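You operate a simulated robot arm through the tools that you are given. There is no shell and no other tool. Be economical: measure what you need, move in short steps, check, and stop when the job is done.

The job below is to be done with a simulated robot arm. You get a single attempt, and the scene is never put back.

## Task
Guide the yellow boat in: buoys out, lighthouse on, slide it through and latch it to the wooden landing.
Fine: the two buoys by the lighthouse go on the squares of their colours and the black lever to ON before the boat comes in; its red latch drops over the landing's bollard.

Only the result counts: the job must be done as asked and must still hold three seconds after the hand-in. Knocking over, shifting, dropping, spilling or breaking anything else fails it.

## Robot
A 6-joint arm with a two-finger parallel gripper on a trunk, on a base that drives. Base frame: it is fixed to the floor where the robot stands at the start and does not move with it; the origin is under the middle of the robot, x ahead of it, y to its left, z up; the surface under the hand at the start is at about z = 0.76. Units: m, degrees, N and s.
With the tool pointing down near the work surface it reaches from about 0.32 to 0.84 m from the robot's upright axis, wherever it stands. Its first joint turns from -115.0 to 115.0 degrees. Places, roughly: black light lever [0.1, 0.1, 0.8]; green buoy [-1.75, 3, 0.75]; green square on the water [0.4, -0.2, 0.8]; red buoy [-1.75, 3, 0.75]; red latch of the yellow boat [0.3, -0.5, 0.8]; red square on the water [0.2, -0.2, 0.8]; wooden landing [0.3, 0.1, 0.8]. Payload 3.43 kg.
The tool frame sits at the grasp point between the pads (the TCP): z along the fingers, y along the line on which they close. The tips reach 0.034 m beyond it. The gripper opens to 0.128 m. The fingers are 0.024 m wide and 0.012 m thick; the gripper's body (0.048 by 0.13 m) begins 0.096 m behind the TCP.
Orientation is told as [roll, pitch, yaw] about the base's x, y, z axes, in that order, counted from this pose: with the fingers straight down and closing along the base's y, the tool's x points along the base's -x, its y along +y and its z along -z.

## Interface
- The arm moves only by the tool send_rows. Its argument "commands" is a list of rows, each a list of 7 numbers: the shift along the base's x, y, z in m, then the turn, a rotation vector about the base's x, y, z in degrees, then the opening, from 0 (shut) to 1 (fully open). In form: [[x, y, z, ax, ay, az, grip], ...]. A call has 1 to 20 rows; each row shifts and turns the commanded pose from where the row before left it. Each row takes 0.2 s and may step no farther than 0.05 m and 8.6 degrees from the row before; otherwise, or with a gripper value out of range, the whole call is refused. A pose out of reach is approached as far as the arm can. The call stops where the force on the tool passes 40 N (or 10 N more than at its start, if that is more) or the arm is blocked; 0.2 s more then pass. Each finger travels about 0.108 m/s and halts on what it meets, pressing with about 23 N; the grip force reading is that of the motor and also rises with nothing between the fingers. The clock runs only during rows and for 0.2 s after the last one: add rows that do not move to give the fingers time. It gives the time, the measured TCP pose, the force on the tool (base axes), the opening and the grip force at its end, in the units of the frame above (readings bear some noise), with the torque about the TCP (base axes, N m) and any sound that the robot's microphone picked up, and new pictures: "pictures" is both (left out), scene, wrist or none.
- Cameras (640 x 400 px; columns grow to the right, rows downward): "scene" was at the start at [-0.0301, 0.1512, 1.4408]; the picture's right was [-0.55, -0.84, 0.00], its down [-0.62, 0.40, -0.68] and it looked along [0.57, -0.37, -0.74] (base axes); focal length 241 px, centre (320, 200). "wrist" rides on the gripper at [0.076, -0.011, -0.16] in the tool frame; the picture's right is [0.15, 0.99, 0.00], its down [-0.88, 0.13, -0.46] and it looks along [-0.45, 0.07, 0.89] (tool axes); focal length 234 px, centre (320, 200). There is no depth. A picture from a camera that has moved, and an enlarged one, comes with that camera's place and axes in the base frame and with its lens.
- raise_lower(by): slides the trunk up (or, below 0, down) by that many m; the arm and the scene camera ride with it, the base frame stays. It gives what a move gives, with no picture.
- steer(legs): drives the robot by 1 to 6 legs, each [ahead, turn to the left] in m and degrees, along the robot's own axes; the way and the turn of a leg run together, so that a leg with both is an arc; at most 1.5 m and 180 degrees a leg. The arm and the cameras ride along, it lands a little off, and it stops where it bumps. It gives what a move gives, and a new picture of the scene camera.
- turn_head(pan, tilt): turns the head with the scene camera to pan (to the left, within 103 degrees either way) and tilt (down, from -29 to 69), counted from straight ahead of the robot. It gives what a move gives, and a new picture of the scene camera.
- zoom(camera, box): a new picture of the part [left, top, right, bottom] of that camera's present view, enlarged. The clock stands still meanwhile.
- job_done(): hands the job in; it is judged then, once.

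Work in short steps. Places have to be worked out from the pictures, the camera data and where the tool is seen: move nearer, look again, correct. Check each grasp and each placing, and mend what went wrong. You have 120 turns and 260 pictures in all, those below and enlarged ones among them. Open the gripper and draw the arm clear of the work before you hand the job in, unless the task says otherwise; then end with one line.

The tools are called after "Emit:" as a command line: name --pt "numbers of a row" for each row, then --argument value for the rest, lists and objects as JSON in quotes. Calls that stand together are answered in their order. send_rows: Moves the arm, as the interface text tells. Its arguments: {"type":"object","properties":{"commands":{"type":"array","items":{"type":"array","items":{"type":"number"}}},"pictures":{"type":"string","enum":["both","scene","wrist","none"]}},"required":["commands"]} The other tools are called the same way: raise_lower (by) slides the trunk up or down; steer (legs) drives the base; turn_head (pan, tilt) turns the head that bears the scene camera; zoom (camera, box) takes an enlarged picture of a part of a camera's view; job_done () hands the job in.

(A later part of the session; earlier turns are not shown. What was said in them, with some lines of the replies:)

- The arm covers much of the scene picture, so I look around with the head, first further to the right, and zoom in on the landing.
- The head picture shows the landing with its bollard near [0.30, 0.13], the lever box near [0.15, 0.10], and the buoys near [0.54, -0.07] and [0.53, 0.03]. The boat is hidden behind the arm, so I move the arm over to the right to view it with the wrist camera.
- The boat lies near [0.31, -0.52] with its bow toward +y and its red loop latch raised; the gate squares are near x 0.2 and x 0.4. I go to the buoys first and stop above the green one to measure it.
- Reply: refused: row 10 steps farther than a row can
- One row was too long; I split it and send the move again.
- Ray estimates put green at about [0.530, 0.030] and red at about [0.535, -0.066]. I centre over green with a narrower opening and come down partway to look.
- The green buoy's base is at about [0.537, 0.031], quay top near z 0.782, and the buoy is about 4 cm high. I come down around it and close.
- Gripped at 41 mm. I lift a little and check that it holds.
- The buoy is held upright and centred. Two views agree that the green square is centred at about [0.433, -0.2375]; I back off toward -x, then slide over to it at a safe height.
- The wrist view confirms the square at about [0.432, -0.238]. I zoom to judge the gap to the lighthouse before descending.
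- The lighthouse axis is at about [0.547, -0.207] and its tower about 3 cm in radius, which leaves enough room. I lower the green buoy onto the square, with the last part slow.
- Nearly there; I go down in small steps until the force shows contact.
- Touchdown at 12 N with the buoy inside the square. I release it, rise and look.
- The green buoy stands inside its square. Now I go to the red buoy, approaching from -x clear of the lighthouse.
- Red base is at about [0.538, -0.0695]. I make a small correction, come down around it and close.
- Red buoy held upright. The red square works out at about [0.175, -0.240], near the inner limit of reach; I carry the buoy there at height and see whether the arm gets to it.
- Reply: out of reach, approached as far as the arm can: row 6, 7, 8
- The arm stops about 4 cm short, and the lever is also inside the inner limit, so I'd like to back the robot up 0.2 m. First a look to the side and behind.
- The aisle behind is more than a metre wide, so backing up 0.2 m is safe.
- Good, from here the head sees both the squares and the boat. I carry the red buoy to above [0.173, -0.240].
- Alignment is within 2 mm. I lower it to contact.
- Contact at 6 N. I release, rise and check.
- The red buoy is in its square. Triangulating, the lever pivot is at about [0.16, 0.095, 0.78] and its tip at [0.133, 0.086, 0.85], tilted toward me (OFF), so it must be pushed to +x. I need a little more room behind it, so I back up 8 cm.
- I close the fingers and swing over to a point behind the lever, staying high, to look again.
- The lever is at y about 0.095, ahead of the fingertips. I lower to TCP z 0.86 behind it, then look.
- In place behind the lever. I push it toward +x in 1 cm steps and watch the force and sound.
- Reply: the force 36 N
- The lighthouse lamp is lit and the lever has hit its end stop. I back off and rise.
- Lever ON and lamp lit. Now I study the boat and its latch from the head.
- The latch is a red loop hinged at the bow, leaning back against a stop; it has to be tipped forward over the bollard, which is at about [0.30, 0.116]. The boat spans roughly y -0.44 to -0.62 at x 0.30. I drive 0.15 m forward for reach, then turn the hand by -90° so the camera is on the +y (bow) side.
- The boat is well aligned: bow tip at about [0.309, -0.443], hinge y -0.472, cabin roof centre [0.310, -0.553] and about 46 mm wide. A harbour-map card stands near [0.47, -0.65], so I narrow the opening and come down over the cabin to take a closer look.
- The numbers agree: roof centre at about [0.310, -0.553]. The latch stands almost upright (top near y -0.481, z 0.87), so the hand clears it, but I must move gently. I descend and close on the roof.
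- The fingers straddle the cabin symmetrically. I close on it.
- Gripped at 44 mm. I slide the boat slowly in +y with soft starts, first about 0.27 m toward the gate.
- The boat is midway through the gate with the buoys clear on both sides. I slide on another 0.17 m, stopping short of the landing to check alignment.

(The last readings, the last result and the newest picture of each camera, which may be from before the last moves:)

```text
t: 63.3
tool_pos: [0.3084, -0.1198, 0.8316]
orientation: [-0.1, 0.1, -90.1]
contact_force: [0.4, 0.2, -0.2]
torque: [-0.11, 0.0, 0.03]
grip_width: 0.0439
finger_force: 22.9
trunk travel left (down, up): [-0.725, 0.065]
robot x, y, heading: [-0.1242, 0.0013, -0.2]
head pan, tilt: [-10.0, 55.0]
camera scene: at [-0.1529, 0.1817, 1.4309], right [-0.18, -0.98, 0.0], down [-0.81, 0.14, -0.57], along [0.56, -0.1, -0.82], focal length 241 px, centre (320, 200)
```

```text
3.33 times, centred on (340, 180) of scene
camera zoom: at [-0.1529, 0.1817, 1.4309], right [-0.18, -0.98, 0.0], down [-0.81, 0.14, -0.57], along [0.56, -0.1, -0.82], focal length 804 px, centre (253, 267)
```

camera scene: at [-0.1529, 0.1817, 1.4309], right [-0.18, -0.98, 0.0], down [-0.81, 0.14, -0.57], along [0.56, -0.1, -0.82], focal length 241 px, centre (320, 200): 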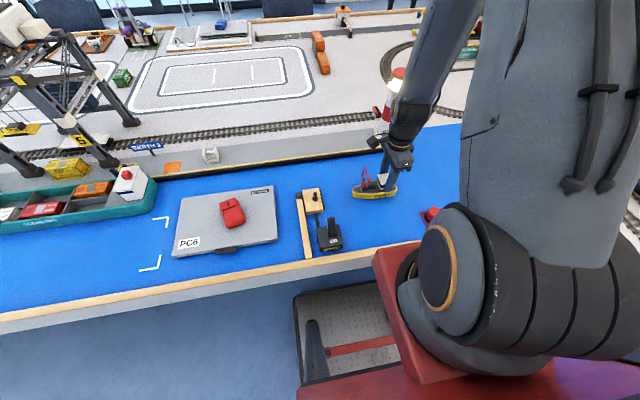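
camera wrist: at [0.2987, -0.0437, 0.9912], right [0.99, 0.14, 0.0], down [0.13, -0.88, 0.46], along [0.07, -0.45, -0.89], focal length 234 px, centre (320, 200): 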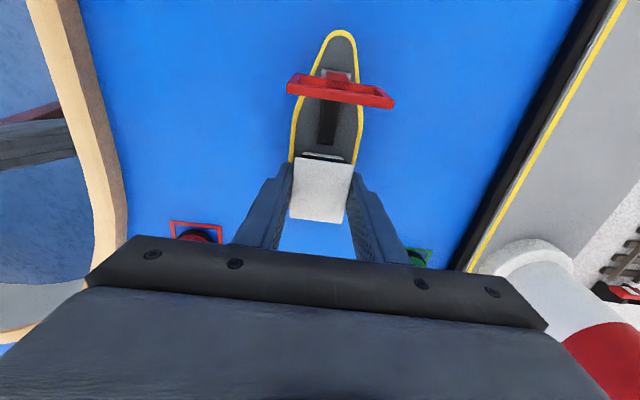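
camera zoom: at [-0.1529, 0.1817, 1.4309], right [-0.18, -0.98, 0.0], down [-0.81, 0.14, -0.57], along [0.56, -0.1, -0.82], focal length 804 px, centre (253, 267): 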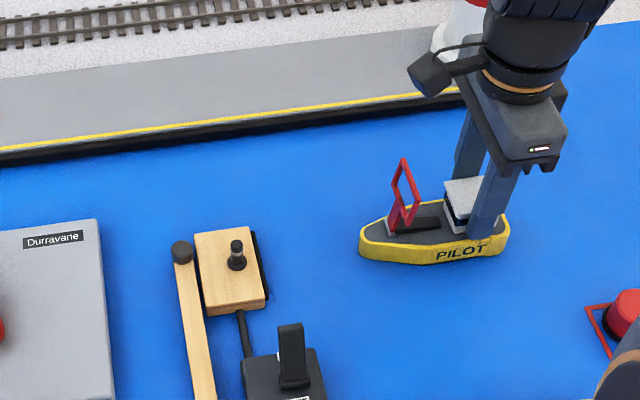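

The bow tip is at about [0.309, -0.011], the fender face at y 0.094 and the bollard at about [0.304, 0.118]. I slide a further 8.5 cm while shifting x by -5 mm, then check again.

Emit:
send_rows --pt "0 0.004 0 0 0 0 0.2" --pt "-0.001 0.008 0 0 0 0 0.2" --pt "-0.001 0.012 0 0 0 0 0.2" --pt "-0.001 0.013 0 0 0 0 0.2" --pt "-0.001 0.013 0 0 0 0 0.2" --pt "-0.001 0.013 0 0 0 0 0.2" --pt "0 0.01 0 0 0 0 0.2" --pt "0 0.006 0 0 0 0 0.2" --pt "0 0.004 0 0 0 0 0.2" --pt "0 0.002 0 0 0 0 0.2" --pt "0 0 0 0 0 0 0.2"

Emit:
zoom --camera "scene" --box '[280, 140, 380, 215]'

Emit:
zoom --camera "wrist" --box '[260, 0, 420, 100]'

```text
t: 65.7
tool_pos: [0.3028, -0.0346, 0.8318]
orientation: [-0.1, 0.0, -90.2]
contact_force: [0.8, -0.7, -0.1]
torque: [-0.11, 0.02, -0.02]
grip_width: 0.0438
finger_force: 23.5
trunk travel left (down, up): [-0.725, 0.065]
robot x, y, heading: [-0.1251, 0.001, -0.0]
head pan, tilt: [-10.0, 55.0]
camera scene: at [-0.1529, 0.1818, 1.4309], right [-0.18, -0.98, 0.0], down [-0.81, 0.14, -0.57], along [0.56, -0.1, -0.82], focal length 241 px, centre (320, 200)
camera wrist: at [0.2929, 0.0416, 0.9912], right [0.99, 0.14, 0.0], down [0.13, -0.88, 0.46], along [0.07, -0.45, -0.89], focal length 234 px, centre (320, 200)
```

scene: 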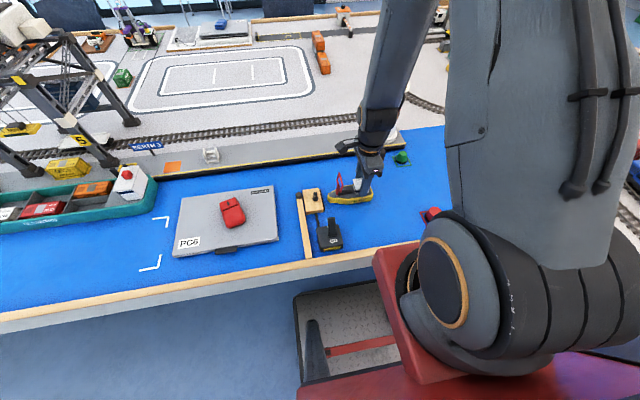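
wrist: 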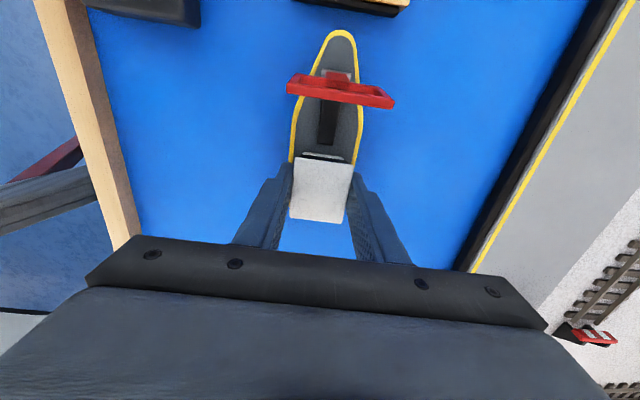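

```text
5.33 times, centred on (330, 178) of scene
camera zoom: at [-0.1529, 0.1818, 1.4309], right [-0.18, -0.98, 0.0], down [-0.81, 0.14, -0.57], along [0.56, -0.1, -0.82], focal length 1287 px, centre (267, 320)
```

zoom: 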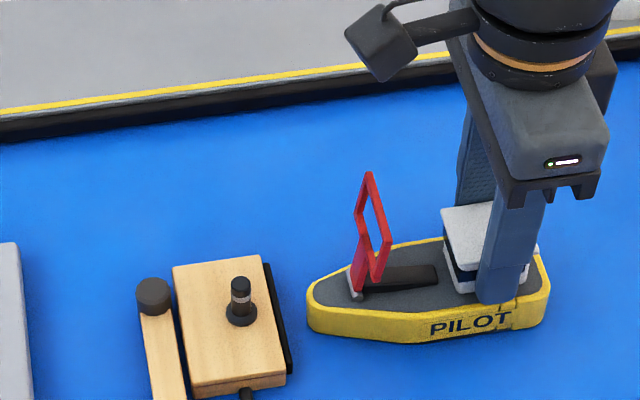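

```text
4.00 times, centred on (340, 50) of wrist
camera zoom: at [0.2929, 0.0416, 0.9912], right [0.99, 0.14, 0.0], down [0.13, -0.88, 0.46], along [0.07, -0.45, -0.89], focal length 937 px, centre (240, 800)
```

zoom: 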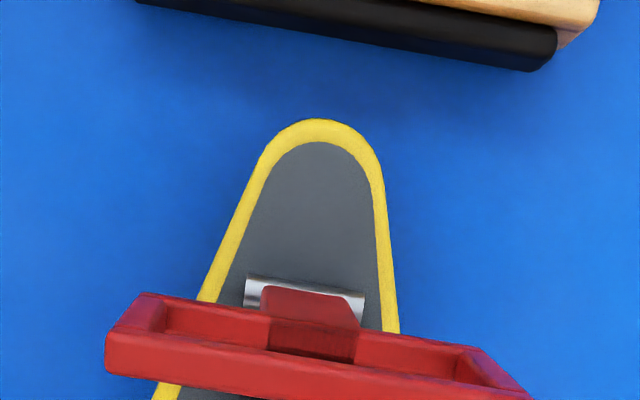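

Landing x spans about 0.267–0.344, so the bollard is near x 0.305; the boat axis is at 0.303. About 18 mm of gap remains: I nudge +2 mm in x and creep forward.

Emit:
send_rows --pt "0.001 0.003 0 0 0 0 0.2" --pt "0.001 0.004 0 0 0 0 0.2" --pt "0 0.003 0 0 0 0 0.2" --pt "0 0.002 0 0 0 0 0.2" --pt "0 0.001 0 0 0 0 0.2" --pt "0 0 0 0 0 0 0.2" --pictures "none"

Emit:
send_rows --pt "0 0.001 0 0 0 0 0.2" --pt "0 0.001 0 0 0 0 0.2" --pt "0 0 0 0 0 0 0.2" --pictures "none"

Emit:
zoom --camera "scene" --box '[280, 140, 380, 215]'

```text
t: 67.1
tool_pos: [0.3052, -0.0225, 0.8334]
orientation: [0.1, 0.0, -90.1]
contact_force: [0.0, -0.6, -0.7]
torque: [-0.09, 0.0, 0.0]
grip_width: 0.0438
finger_force: 22.8
trunk travel left (down, up): [-0.725, 0.065]
robot x, y, heading: [-0.1249, -0.0014, 0.1]
head pan, tilt: [-10.0, 55.0]
```

```text
t: 67.9
tool_pos: [0.3067, -0.0203, 0.8322]
orientation: [0.0, 0.0, -90.0]
contact_force: [0.1, 0.6, -0.4]
torque: [-0.11, 0.02, 0.0]
grip_width: 0.0438
finger_force: 22.5
trunk travel left (down, up): [-0.725, 0.065]
robot x, y, heading: [-0.1284, -0.002, -0.1]
head pan, tilt: [-10.0, 55.0]
```

```text
5.33 times, centred on (330, 178) of scene
camera zoom: at [-0.1529, 0.1818, 1.4309], right [-0.18, -0.98, 0.0], down [-0.81, 0.14, -0.57], along [0.56, -0.1, -0.82], focal length 1287 px, centre (267, 320)
```

zoom: 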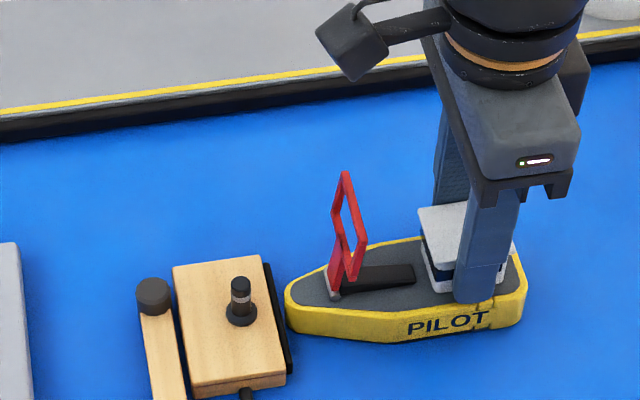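

Almost touching. I creep in 1 mm steps and watch for the contact force.

Emit:
send_rows --pt "0 0.001 0 0 0 0 0.2" --pt "0 0.001 0 0 0 0 0.2" --pt "0 0 0 0 0 0 0.2" --pictures "none"

Emit:
send_rows --pt "0 0.001 0 0 0 0 0.2" --pt "0 0.001 0 0 0 0 0.2" --pt "0 0 0 0 0 0 0.2" --pictures "none"

Emit:
zoom --camera "scene" --box '[280, 140, 380, 215]'

Emit:
zoom --camera "wrist" --box '[260, 0, 420, 100]'

```text
t: 68.7
tool_pos: [0.3061, -0.0184, 0.8329]
orientation: [0.0, 0.1, -90.2]
contact_force: [-0.5, -0.2, 0.0]
torque: [-0.1, -0.01, 0.0]
grip_width: 0.0439
finger_force: 22.8
trunk travel left (down, up): [-0.725, 0.065]
robot x, y, heading: [-0.1296, -0.0004, -0.2]
head pan, tilt: [-10.0, 55.0]
```

```text
t: 69.5
tool_pos: [0.306, -0.0161, 0.8327]
orientation: [-0.1, 0.0, -90.1]
contact_force: [-0.5, -18.8, 4.3]
torque: [-0.21, -0.01, 0.04]
grip_width: 0.0439
finger_force: 23.0
trunk travel left (down, up): [-0.725, 0.065]
robot x, y, heading: [-0.1278, -0.0022, -0.3]
head pan, tilt: [-10.0, 55.0]
```

```text
5.33 times, centred on (330, 178) of scene
camera zoom: at [-0.1529, 0.1809, 1.431], right [-0.18, -0.98, 0.0], down [-0.81, 0.14, -0.57], along [0.56, -0.1, -0.82], focal length 1287 px, centre (267, 320)
```

zoom: 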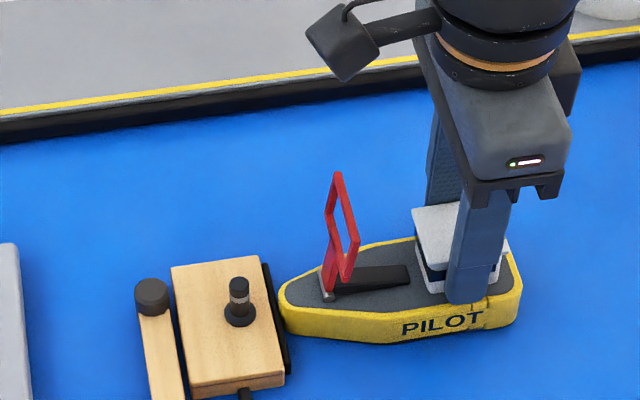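

```text
4.00 times, centred on (340, 50) of wrist
camera zoom: at [0.2953, 0.0589, 0.9921], right [0.99, 0.14, 0.0], down [0.13, -0.88, 0.46], along [0.07, -0.45, -0.89], focal length 937 px, centre (240, 800)
```

zoom: 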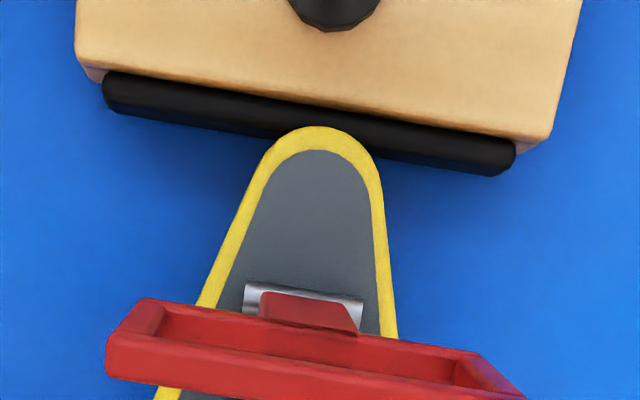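

Contact at 19 N, bow centred on the fender and the bollard in line at x about 0.305. I relax the push, open and rise straight up.

Emit:
send_rows --pt "0 -0.001 0 0 0 0 0.2" --pt "0 0 0 0 0 0 0.3" --pt "0 0 0 0 0 0 0.45" --pt "0 0 0 0 0 0 0.6" --pt "0 0 0.02 0 0 0 0.6" --pt "0 0 0.04 0 0 0 0.6" --pt "0 0 0.02 0 0 0 0.6" --pt "0 0 0 0 0 0 0.27" --pt "0 0 0 0 0 0 0.27" --pictures "wrist"

Emit:
zoom --camera "wrist" --box '[240, 0, 440, 200]'

Emit:
zoom --camera "scene" --box '[280, 120, 400, 215]'

```text
t: 71.5
tool_pos: [0.3059, -0.0163, 0.912]
orientation: [0.1, 0.0, -90.0]
contact_force: [-0.6, 0.0, -0.1]
torque: [-0.02, 0.01, 0.02]
grip_width: 0.0345
finger_force: 0.0
trunk travel left (down, up): [-0.725, 0.065]
robot x, y, heading: [-0.1271, 0.0002, 0.1]
head pan, tilt: [-10.0, 55.0]
camera wrist: at [0.2947, 0.0593, 1.0726], right [0.99, 0.14, 0.0], down [0.13, -0.88, 0.46], along [0.07, -0.45, -0.89], focal length 234 px, centre (320, 200)
```

wrist: 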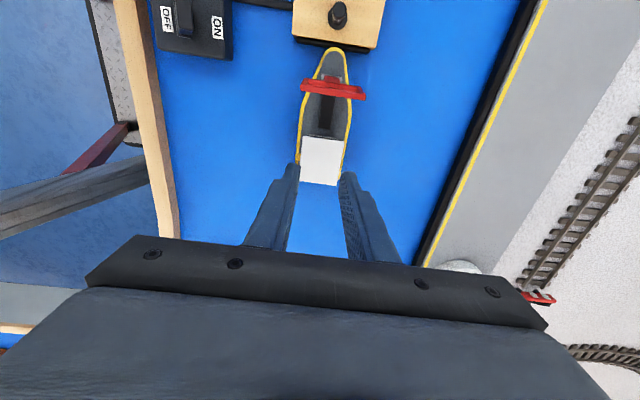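

```text
2.00 times, centred on (340, 100) of wrist
camera zoom: at [0.2947, 0.0593, 1.0726], right [0.99, 0.14, 0.0], down [0.13, -0.88, 0.46], along [0.07, -0.45, -0.89], focal length 468 px, centre (280, 400)
```

zoom: 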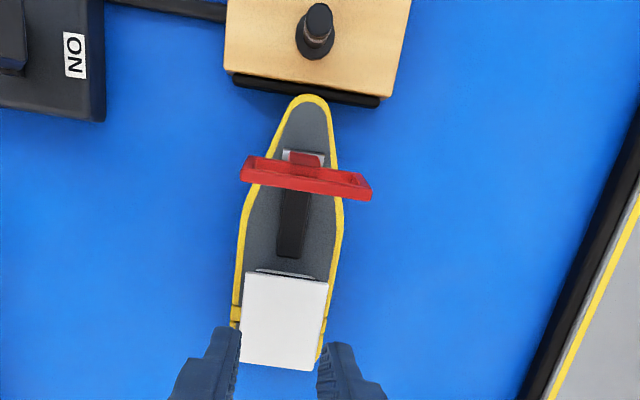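

```text
4.21 times, centred on (340, 168) of scene
camera zoom: at [-0.153, 0.1817, 1.4308], right [-0.18, -0.98, 0.0], down [-0.81, 0.14, -0.57], along [0.56, -0.1, -0.82], focal length 1016 px, centre (236, 337)
```

zoom: 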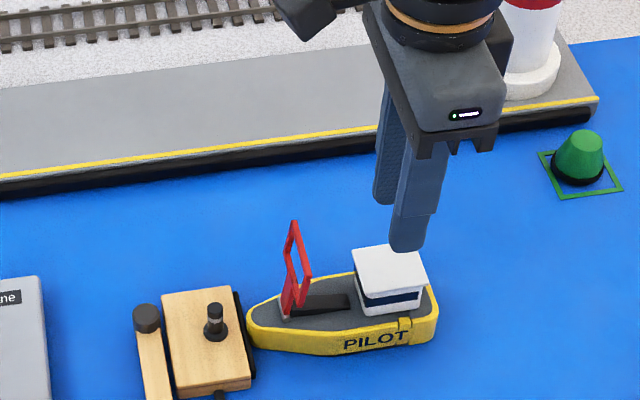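

The boat rests against the landing, undisturbed. With the fingers at 34 mm they line up with the loop's side bars; I lower the tips to z 0.85 behind it and push it gently in +y.

Emit:
send_rows --pt "0 0.01 -0.014 0 0 0 0.27" --pt "0 0.015 -0.014 0 0 0 0.27" --pt "0 0.015 0 0 0 0 0.27" --pt "0 0.008 0 0 0 0 0.27" --pt "0 0.008 0 0 0 0 0.27" --pt "0 0.008 0 0 0 0 0.27" --pt "0 0 0 0 0 0 0.27" --pictures "wrist"

Emit:
zoom --camera "scene" --box '[280, 120, 400, 215]'

```text
t: 73.1
tool_pos: [0.3065, 0.0465, 0.8835]
orientation: [0.0, 0.0, -90.2]
contact_force: [0.2, 0.3, 0.2]
torque: [0.01, 0.0, 0.03]
grip_width: 0.0346
finger_force: 0.1
trunk travel left (down, up): [-0.725, 0.065]
robot x, y, heading: [-0.1277, -0.0, -0.2]
head pan, tilt: [-10.0, 55.0]
camera wrist: at [0.2963, 0.1225, 1.0431], right [0.99, 0.14, 0.0], down [0.13, -0.88, 0.46], along [0.07, -0.45, -0.89], focal length 234 px, centre (320, 200)
```

wrist: 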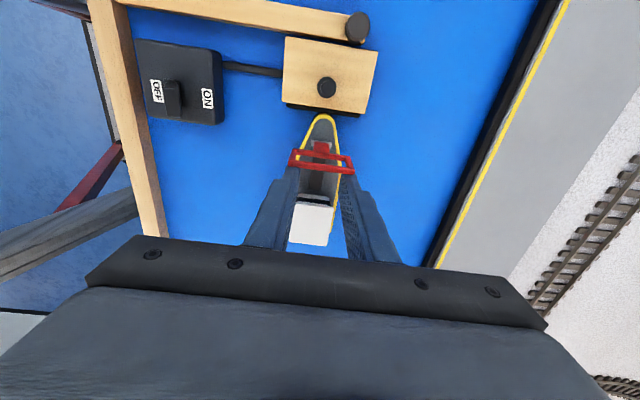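

```text
4.21 times, centred on (340, 168) of scene
camera zoom: at [-0.153, 0.1817, 1.4309], right [-0.18, -0.98, 0.0], down [-0.81, 0.14, -0.57], along [0.56, -0.1, -0.82], focal length 1016 px, centre (236, 337)
```

zoom: 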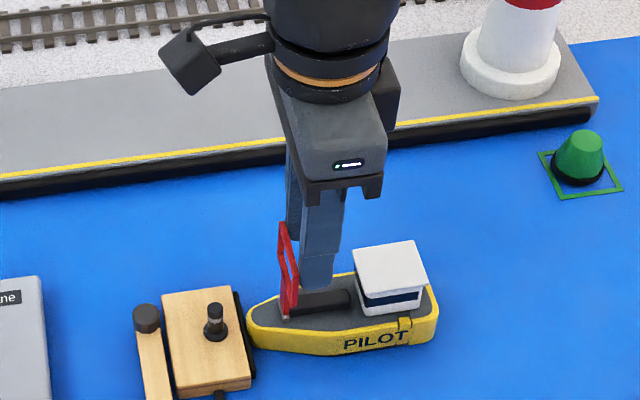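

The fingers have begun to tip the latch. I go on pushing.

Emit:
send_rows --pt "0 0.008 0 0 0 0 0.27" --pt "0 0.008 0 0 0 0 0.27" --pt "0 0.008 0 0 0 0 0.27" --pt "0 0 0 0 0 0 0.27" --pt "0 0 0 0 0 0 0.27" --pictures "wrist"

Emit:
zoom --camera "scene" --box '[280, 120, 400, 215]'

```text
t: 74.3
tool_pos: [0.3056, 0.0697, 0.8836]
orientation: [0.0, -0.1, -90.1]
contact_force: [0.4, 0.7, 0.2]
torque: [0.02, -0.02, 0.03]
grip_width: 0.0347
finger_force: 0.0
trunk travel left (down, up): [-0.725, 0.065]
robot x, y, heading: [-0.127, -0.0002, -0.1]
head pan, tilt: [-10.0, 55.0]
camera wrist: at [0.2959, 0.1464, 1.0431], right [0.99, 0.14, 0.0], down [0.13, -0.88, 0.46], along [0.07, -0.45, -0.89], focal length 234 px, centre (320, 200)
```

wrist: 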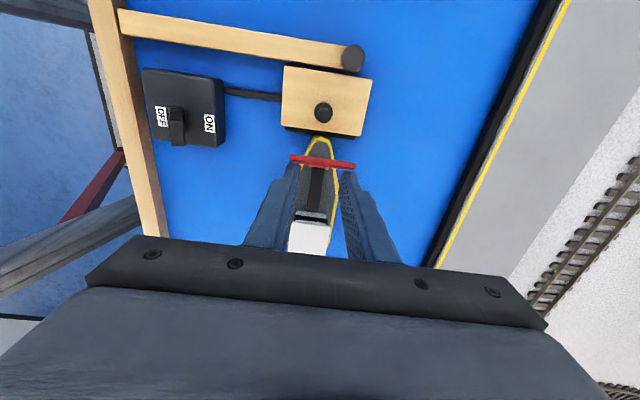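

```text
4.21 times, centred on (340, 168) of scene
camera zoom: at [-0.153, 0.1817, 1.4309], right [-0.18, -0.98, 0.0], down [-0.81, 0.14, -0.57], along [0.56, -0.1, -0.82], focal length 1016 px, centre (236, 337)
```

zoom: 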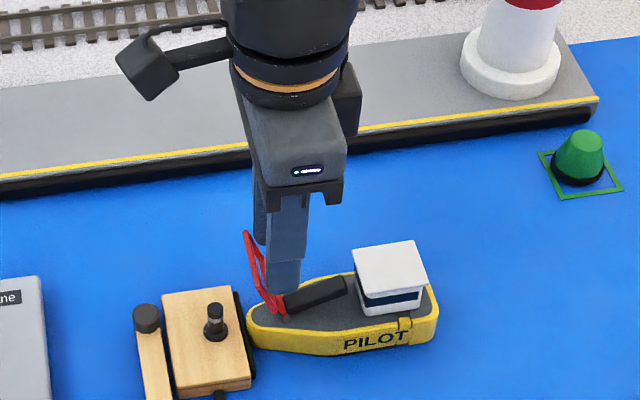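

The latch leans forward now, and the black bar moves with it as a counterweight. I keep pushing forward, ready to follow it down.

Emit:
send_rows --pt "0 0.008 0 0 0 0 0.27" --pt "0 0.008 0 0 0 0 0.27" --pt "0 0.008 0 0 0 0 0.27" --pt "0 0.006 0 0 0 0 0.27" --pt "0 0 0 0 0 0 0.27" --pt "0 0 0 0 0 0 0.27" --pictures "wrist"

Emit:
zoom --camera "scene" --box '[280, 120, 400, 215]'

Emit:
zoom --camera "wrist" --box '[240, 40, 440, 240]'

```text
t: 75.7
tool_pos: [0.3065, 0.1006, 0.8847]
orientation: [-0.1, 0.0, -90.1]
contact_force: [0.3, -0.2, -1.0]
torque: [0.01, 0.03, -0.02]
grip_width: 0.0345
finger_force: 0.0
trunk travel left (down, up): [-0.725, 0.065]
robot x, y, heading: [-0.1285, -0.0023, -0.3]
head pan, tilt: [-10.0, 55.0]
camera wrist: at [0.2956, 0.1762, 1.0432], right [0.99, 0.14, 0.0], down [0.13, -0.88, 0.46], along [0.07, -0.45, -0.89], focal length 234 px, centre (320, 200)
```

wrist: 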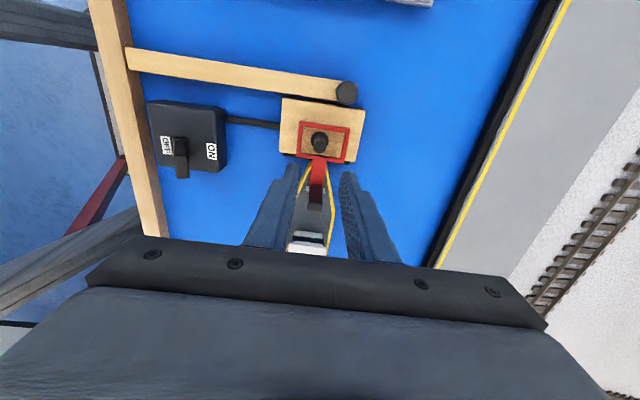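

```text
4.21 times, centred on (340, 168) of scene
camera zoom: at [-0.153, 0.1818, 1.4309], right [-0.18, -0.98, 0.0], down [-0.81, 0.14, -0.57], along [0.56, -0.1, -0.82], focal length 1016 px, centre (236, 337)
```

zoom: 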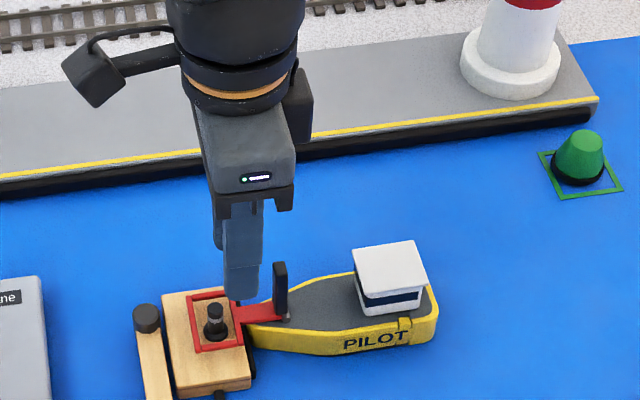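

```text
2.00 times, centred on (340, 140) of wrist
camera zoom: at [0.2956, 0.1762, 1.0432], right [0.99, 0.14, 0.0], down [0.13, -0.88, 0.46], along [0.07, -0.45, -0.89], focal length 468 px, centre (280, 320)
```

zoom: 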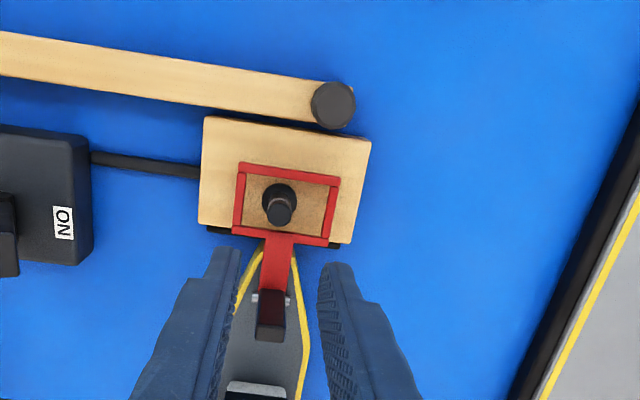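

The latch has dropped over the bollard. I withdraw straight up and away, then check everything.

Emit:
send_rows --pt "0 0 0.03 0 0 0 0.27" --pt "0 0 0.045 0 0 0 0.27" --pt "0 0 0.045 0 0 0 0.27" --pt "0 0 0.045 0 0 0 0.27" --pt "0 -0.04 0.02 0 0 0 0.5" --pt "0 -0.045 0 0 0 0 0.7" --pt "0 -0.045 0 0 0 0 0.7" --pt "0 -0.045 0 0 0 0 0.7" --pt "0 -0.045 0 0 0 0 0.7" --pt "0 -0.045 0 0 0 0 0.7" --pt "0 0 0 0 0 0 0.7"

Emit:
zoom --camera "scene" --box '[280, 60, 460, 260]'

Emit:
zoom --camera "scene" --box '[290, 170, 370, 225]'

```text
t: 78.1
tool_pos: [0.3051, -0.1666, 1.071]
orientation: [0.1, 0.0, -90.0]
contact_force: [-0.5, 0.9, 0.4]
torque: [0.03, -0.01, 0.03]
grip_width: 0.0895
finger_force: 0.1
trunk travel left (down, up): [-0.725, 0.065]
robot x, y, heading: [-0.1285, -0.0017, -0.4]
head pan, tilt: [-10.0, 55.0]
camera scene: at [-0.153, 0.1816, 1.4309], right [-0.18, -0.98, 0.0], down [-0.81, 0.14, -0.57], along [0.56, -0.1, -0.82], focal length 241 px, centre (320, 200)
camera wrist: at [0.2944, -0.09, 1.2296], right [0.99, 0.15, 0.0], down [0.13, -0.88, 0.46], along [0.07, -0.45, -0.89], focal length 234 px, centre (320, 200)
```

scene: 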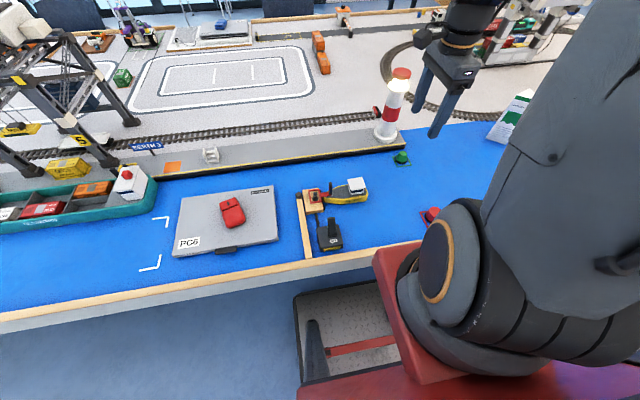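
wrist: 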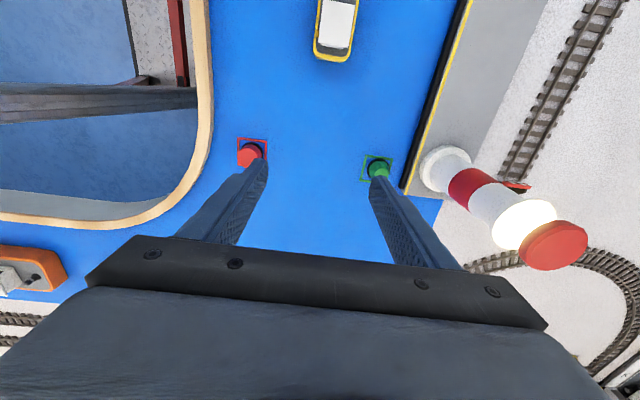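

```text
2.00 times, centred on (370, 160) of scene
camera zoom: at [-0.153, 0.1816, 1.4309], right [-0.18, -0.98, 0.0], down [-0.81, 0.14, -0.57], along [0.56, -0.1, -0.82], focal length 483 px, centre (220, 280)
```

zoom: 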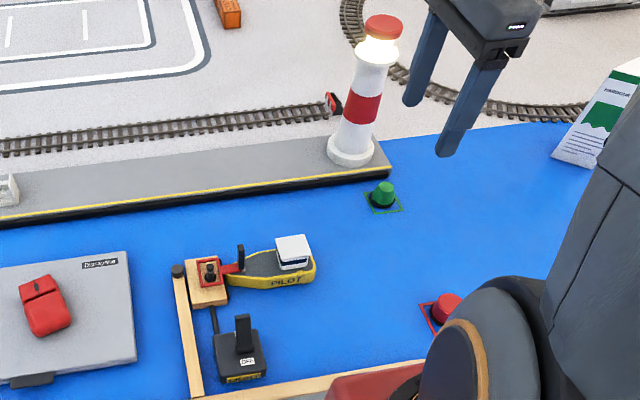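

```text
7.27 times, centred on (330, 198) of scene
camera zoom: at [-0.153, 0.1816, 1.4309], right [-0.18, -0.98, 0.0], down [-0.81, 0.14, -0.57], along [0.56, -0.1, -0.82], focal length 1755 px, centre (247, 218)
```

zoom: 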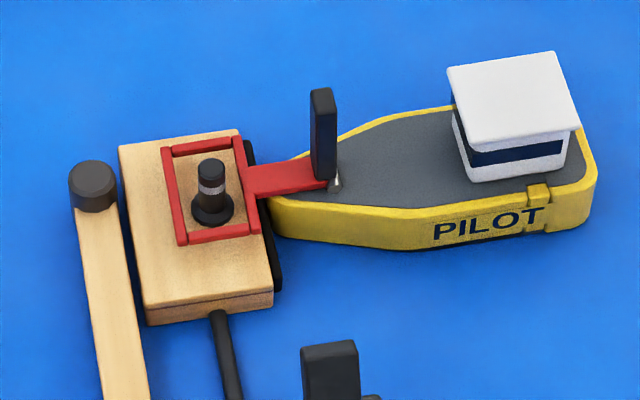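

The latch loop encircles the bollard, the lamp is lit, the lever is at ON, both buoys stand on their squares and the arm is clear. I hand in.

Emit:
job_done

```text
The job is handed in.
```

The job is handed in: both buoys are on the squares of their colours, the lighthouse is lit, and the yellow boat lies at the landing with its red latch over the bollard.
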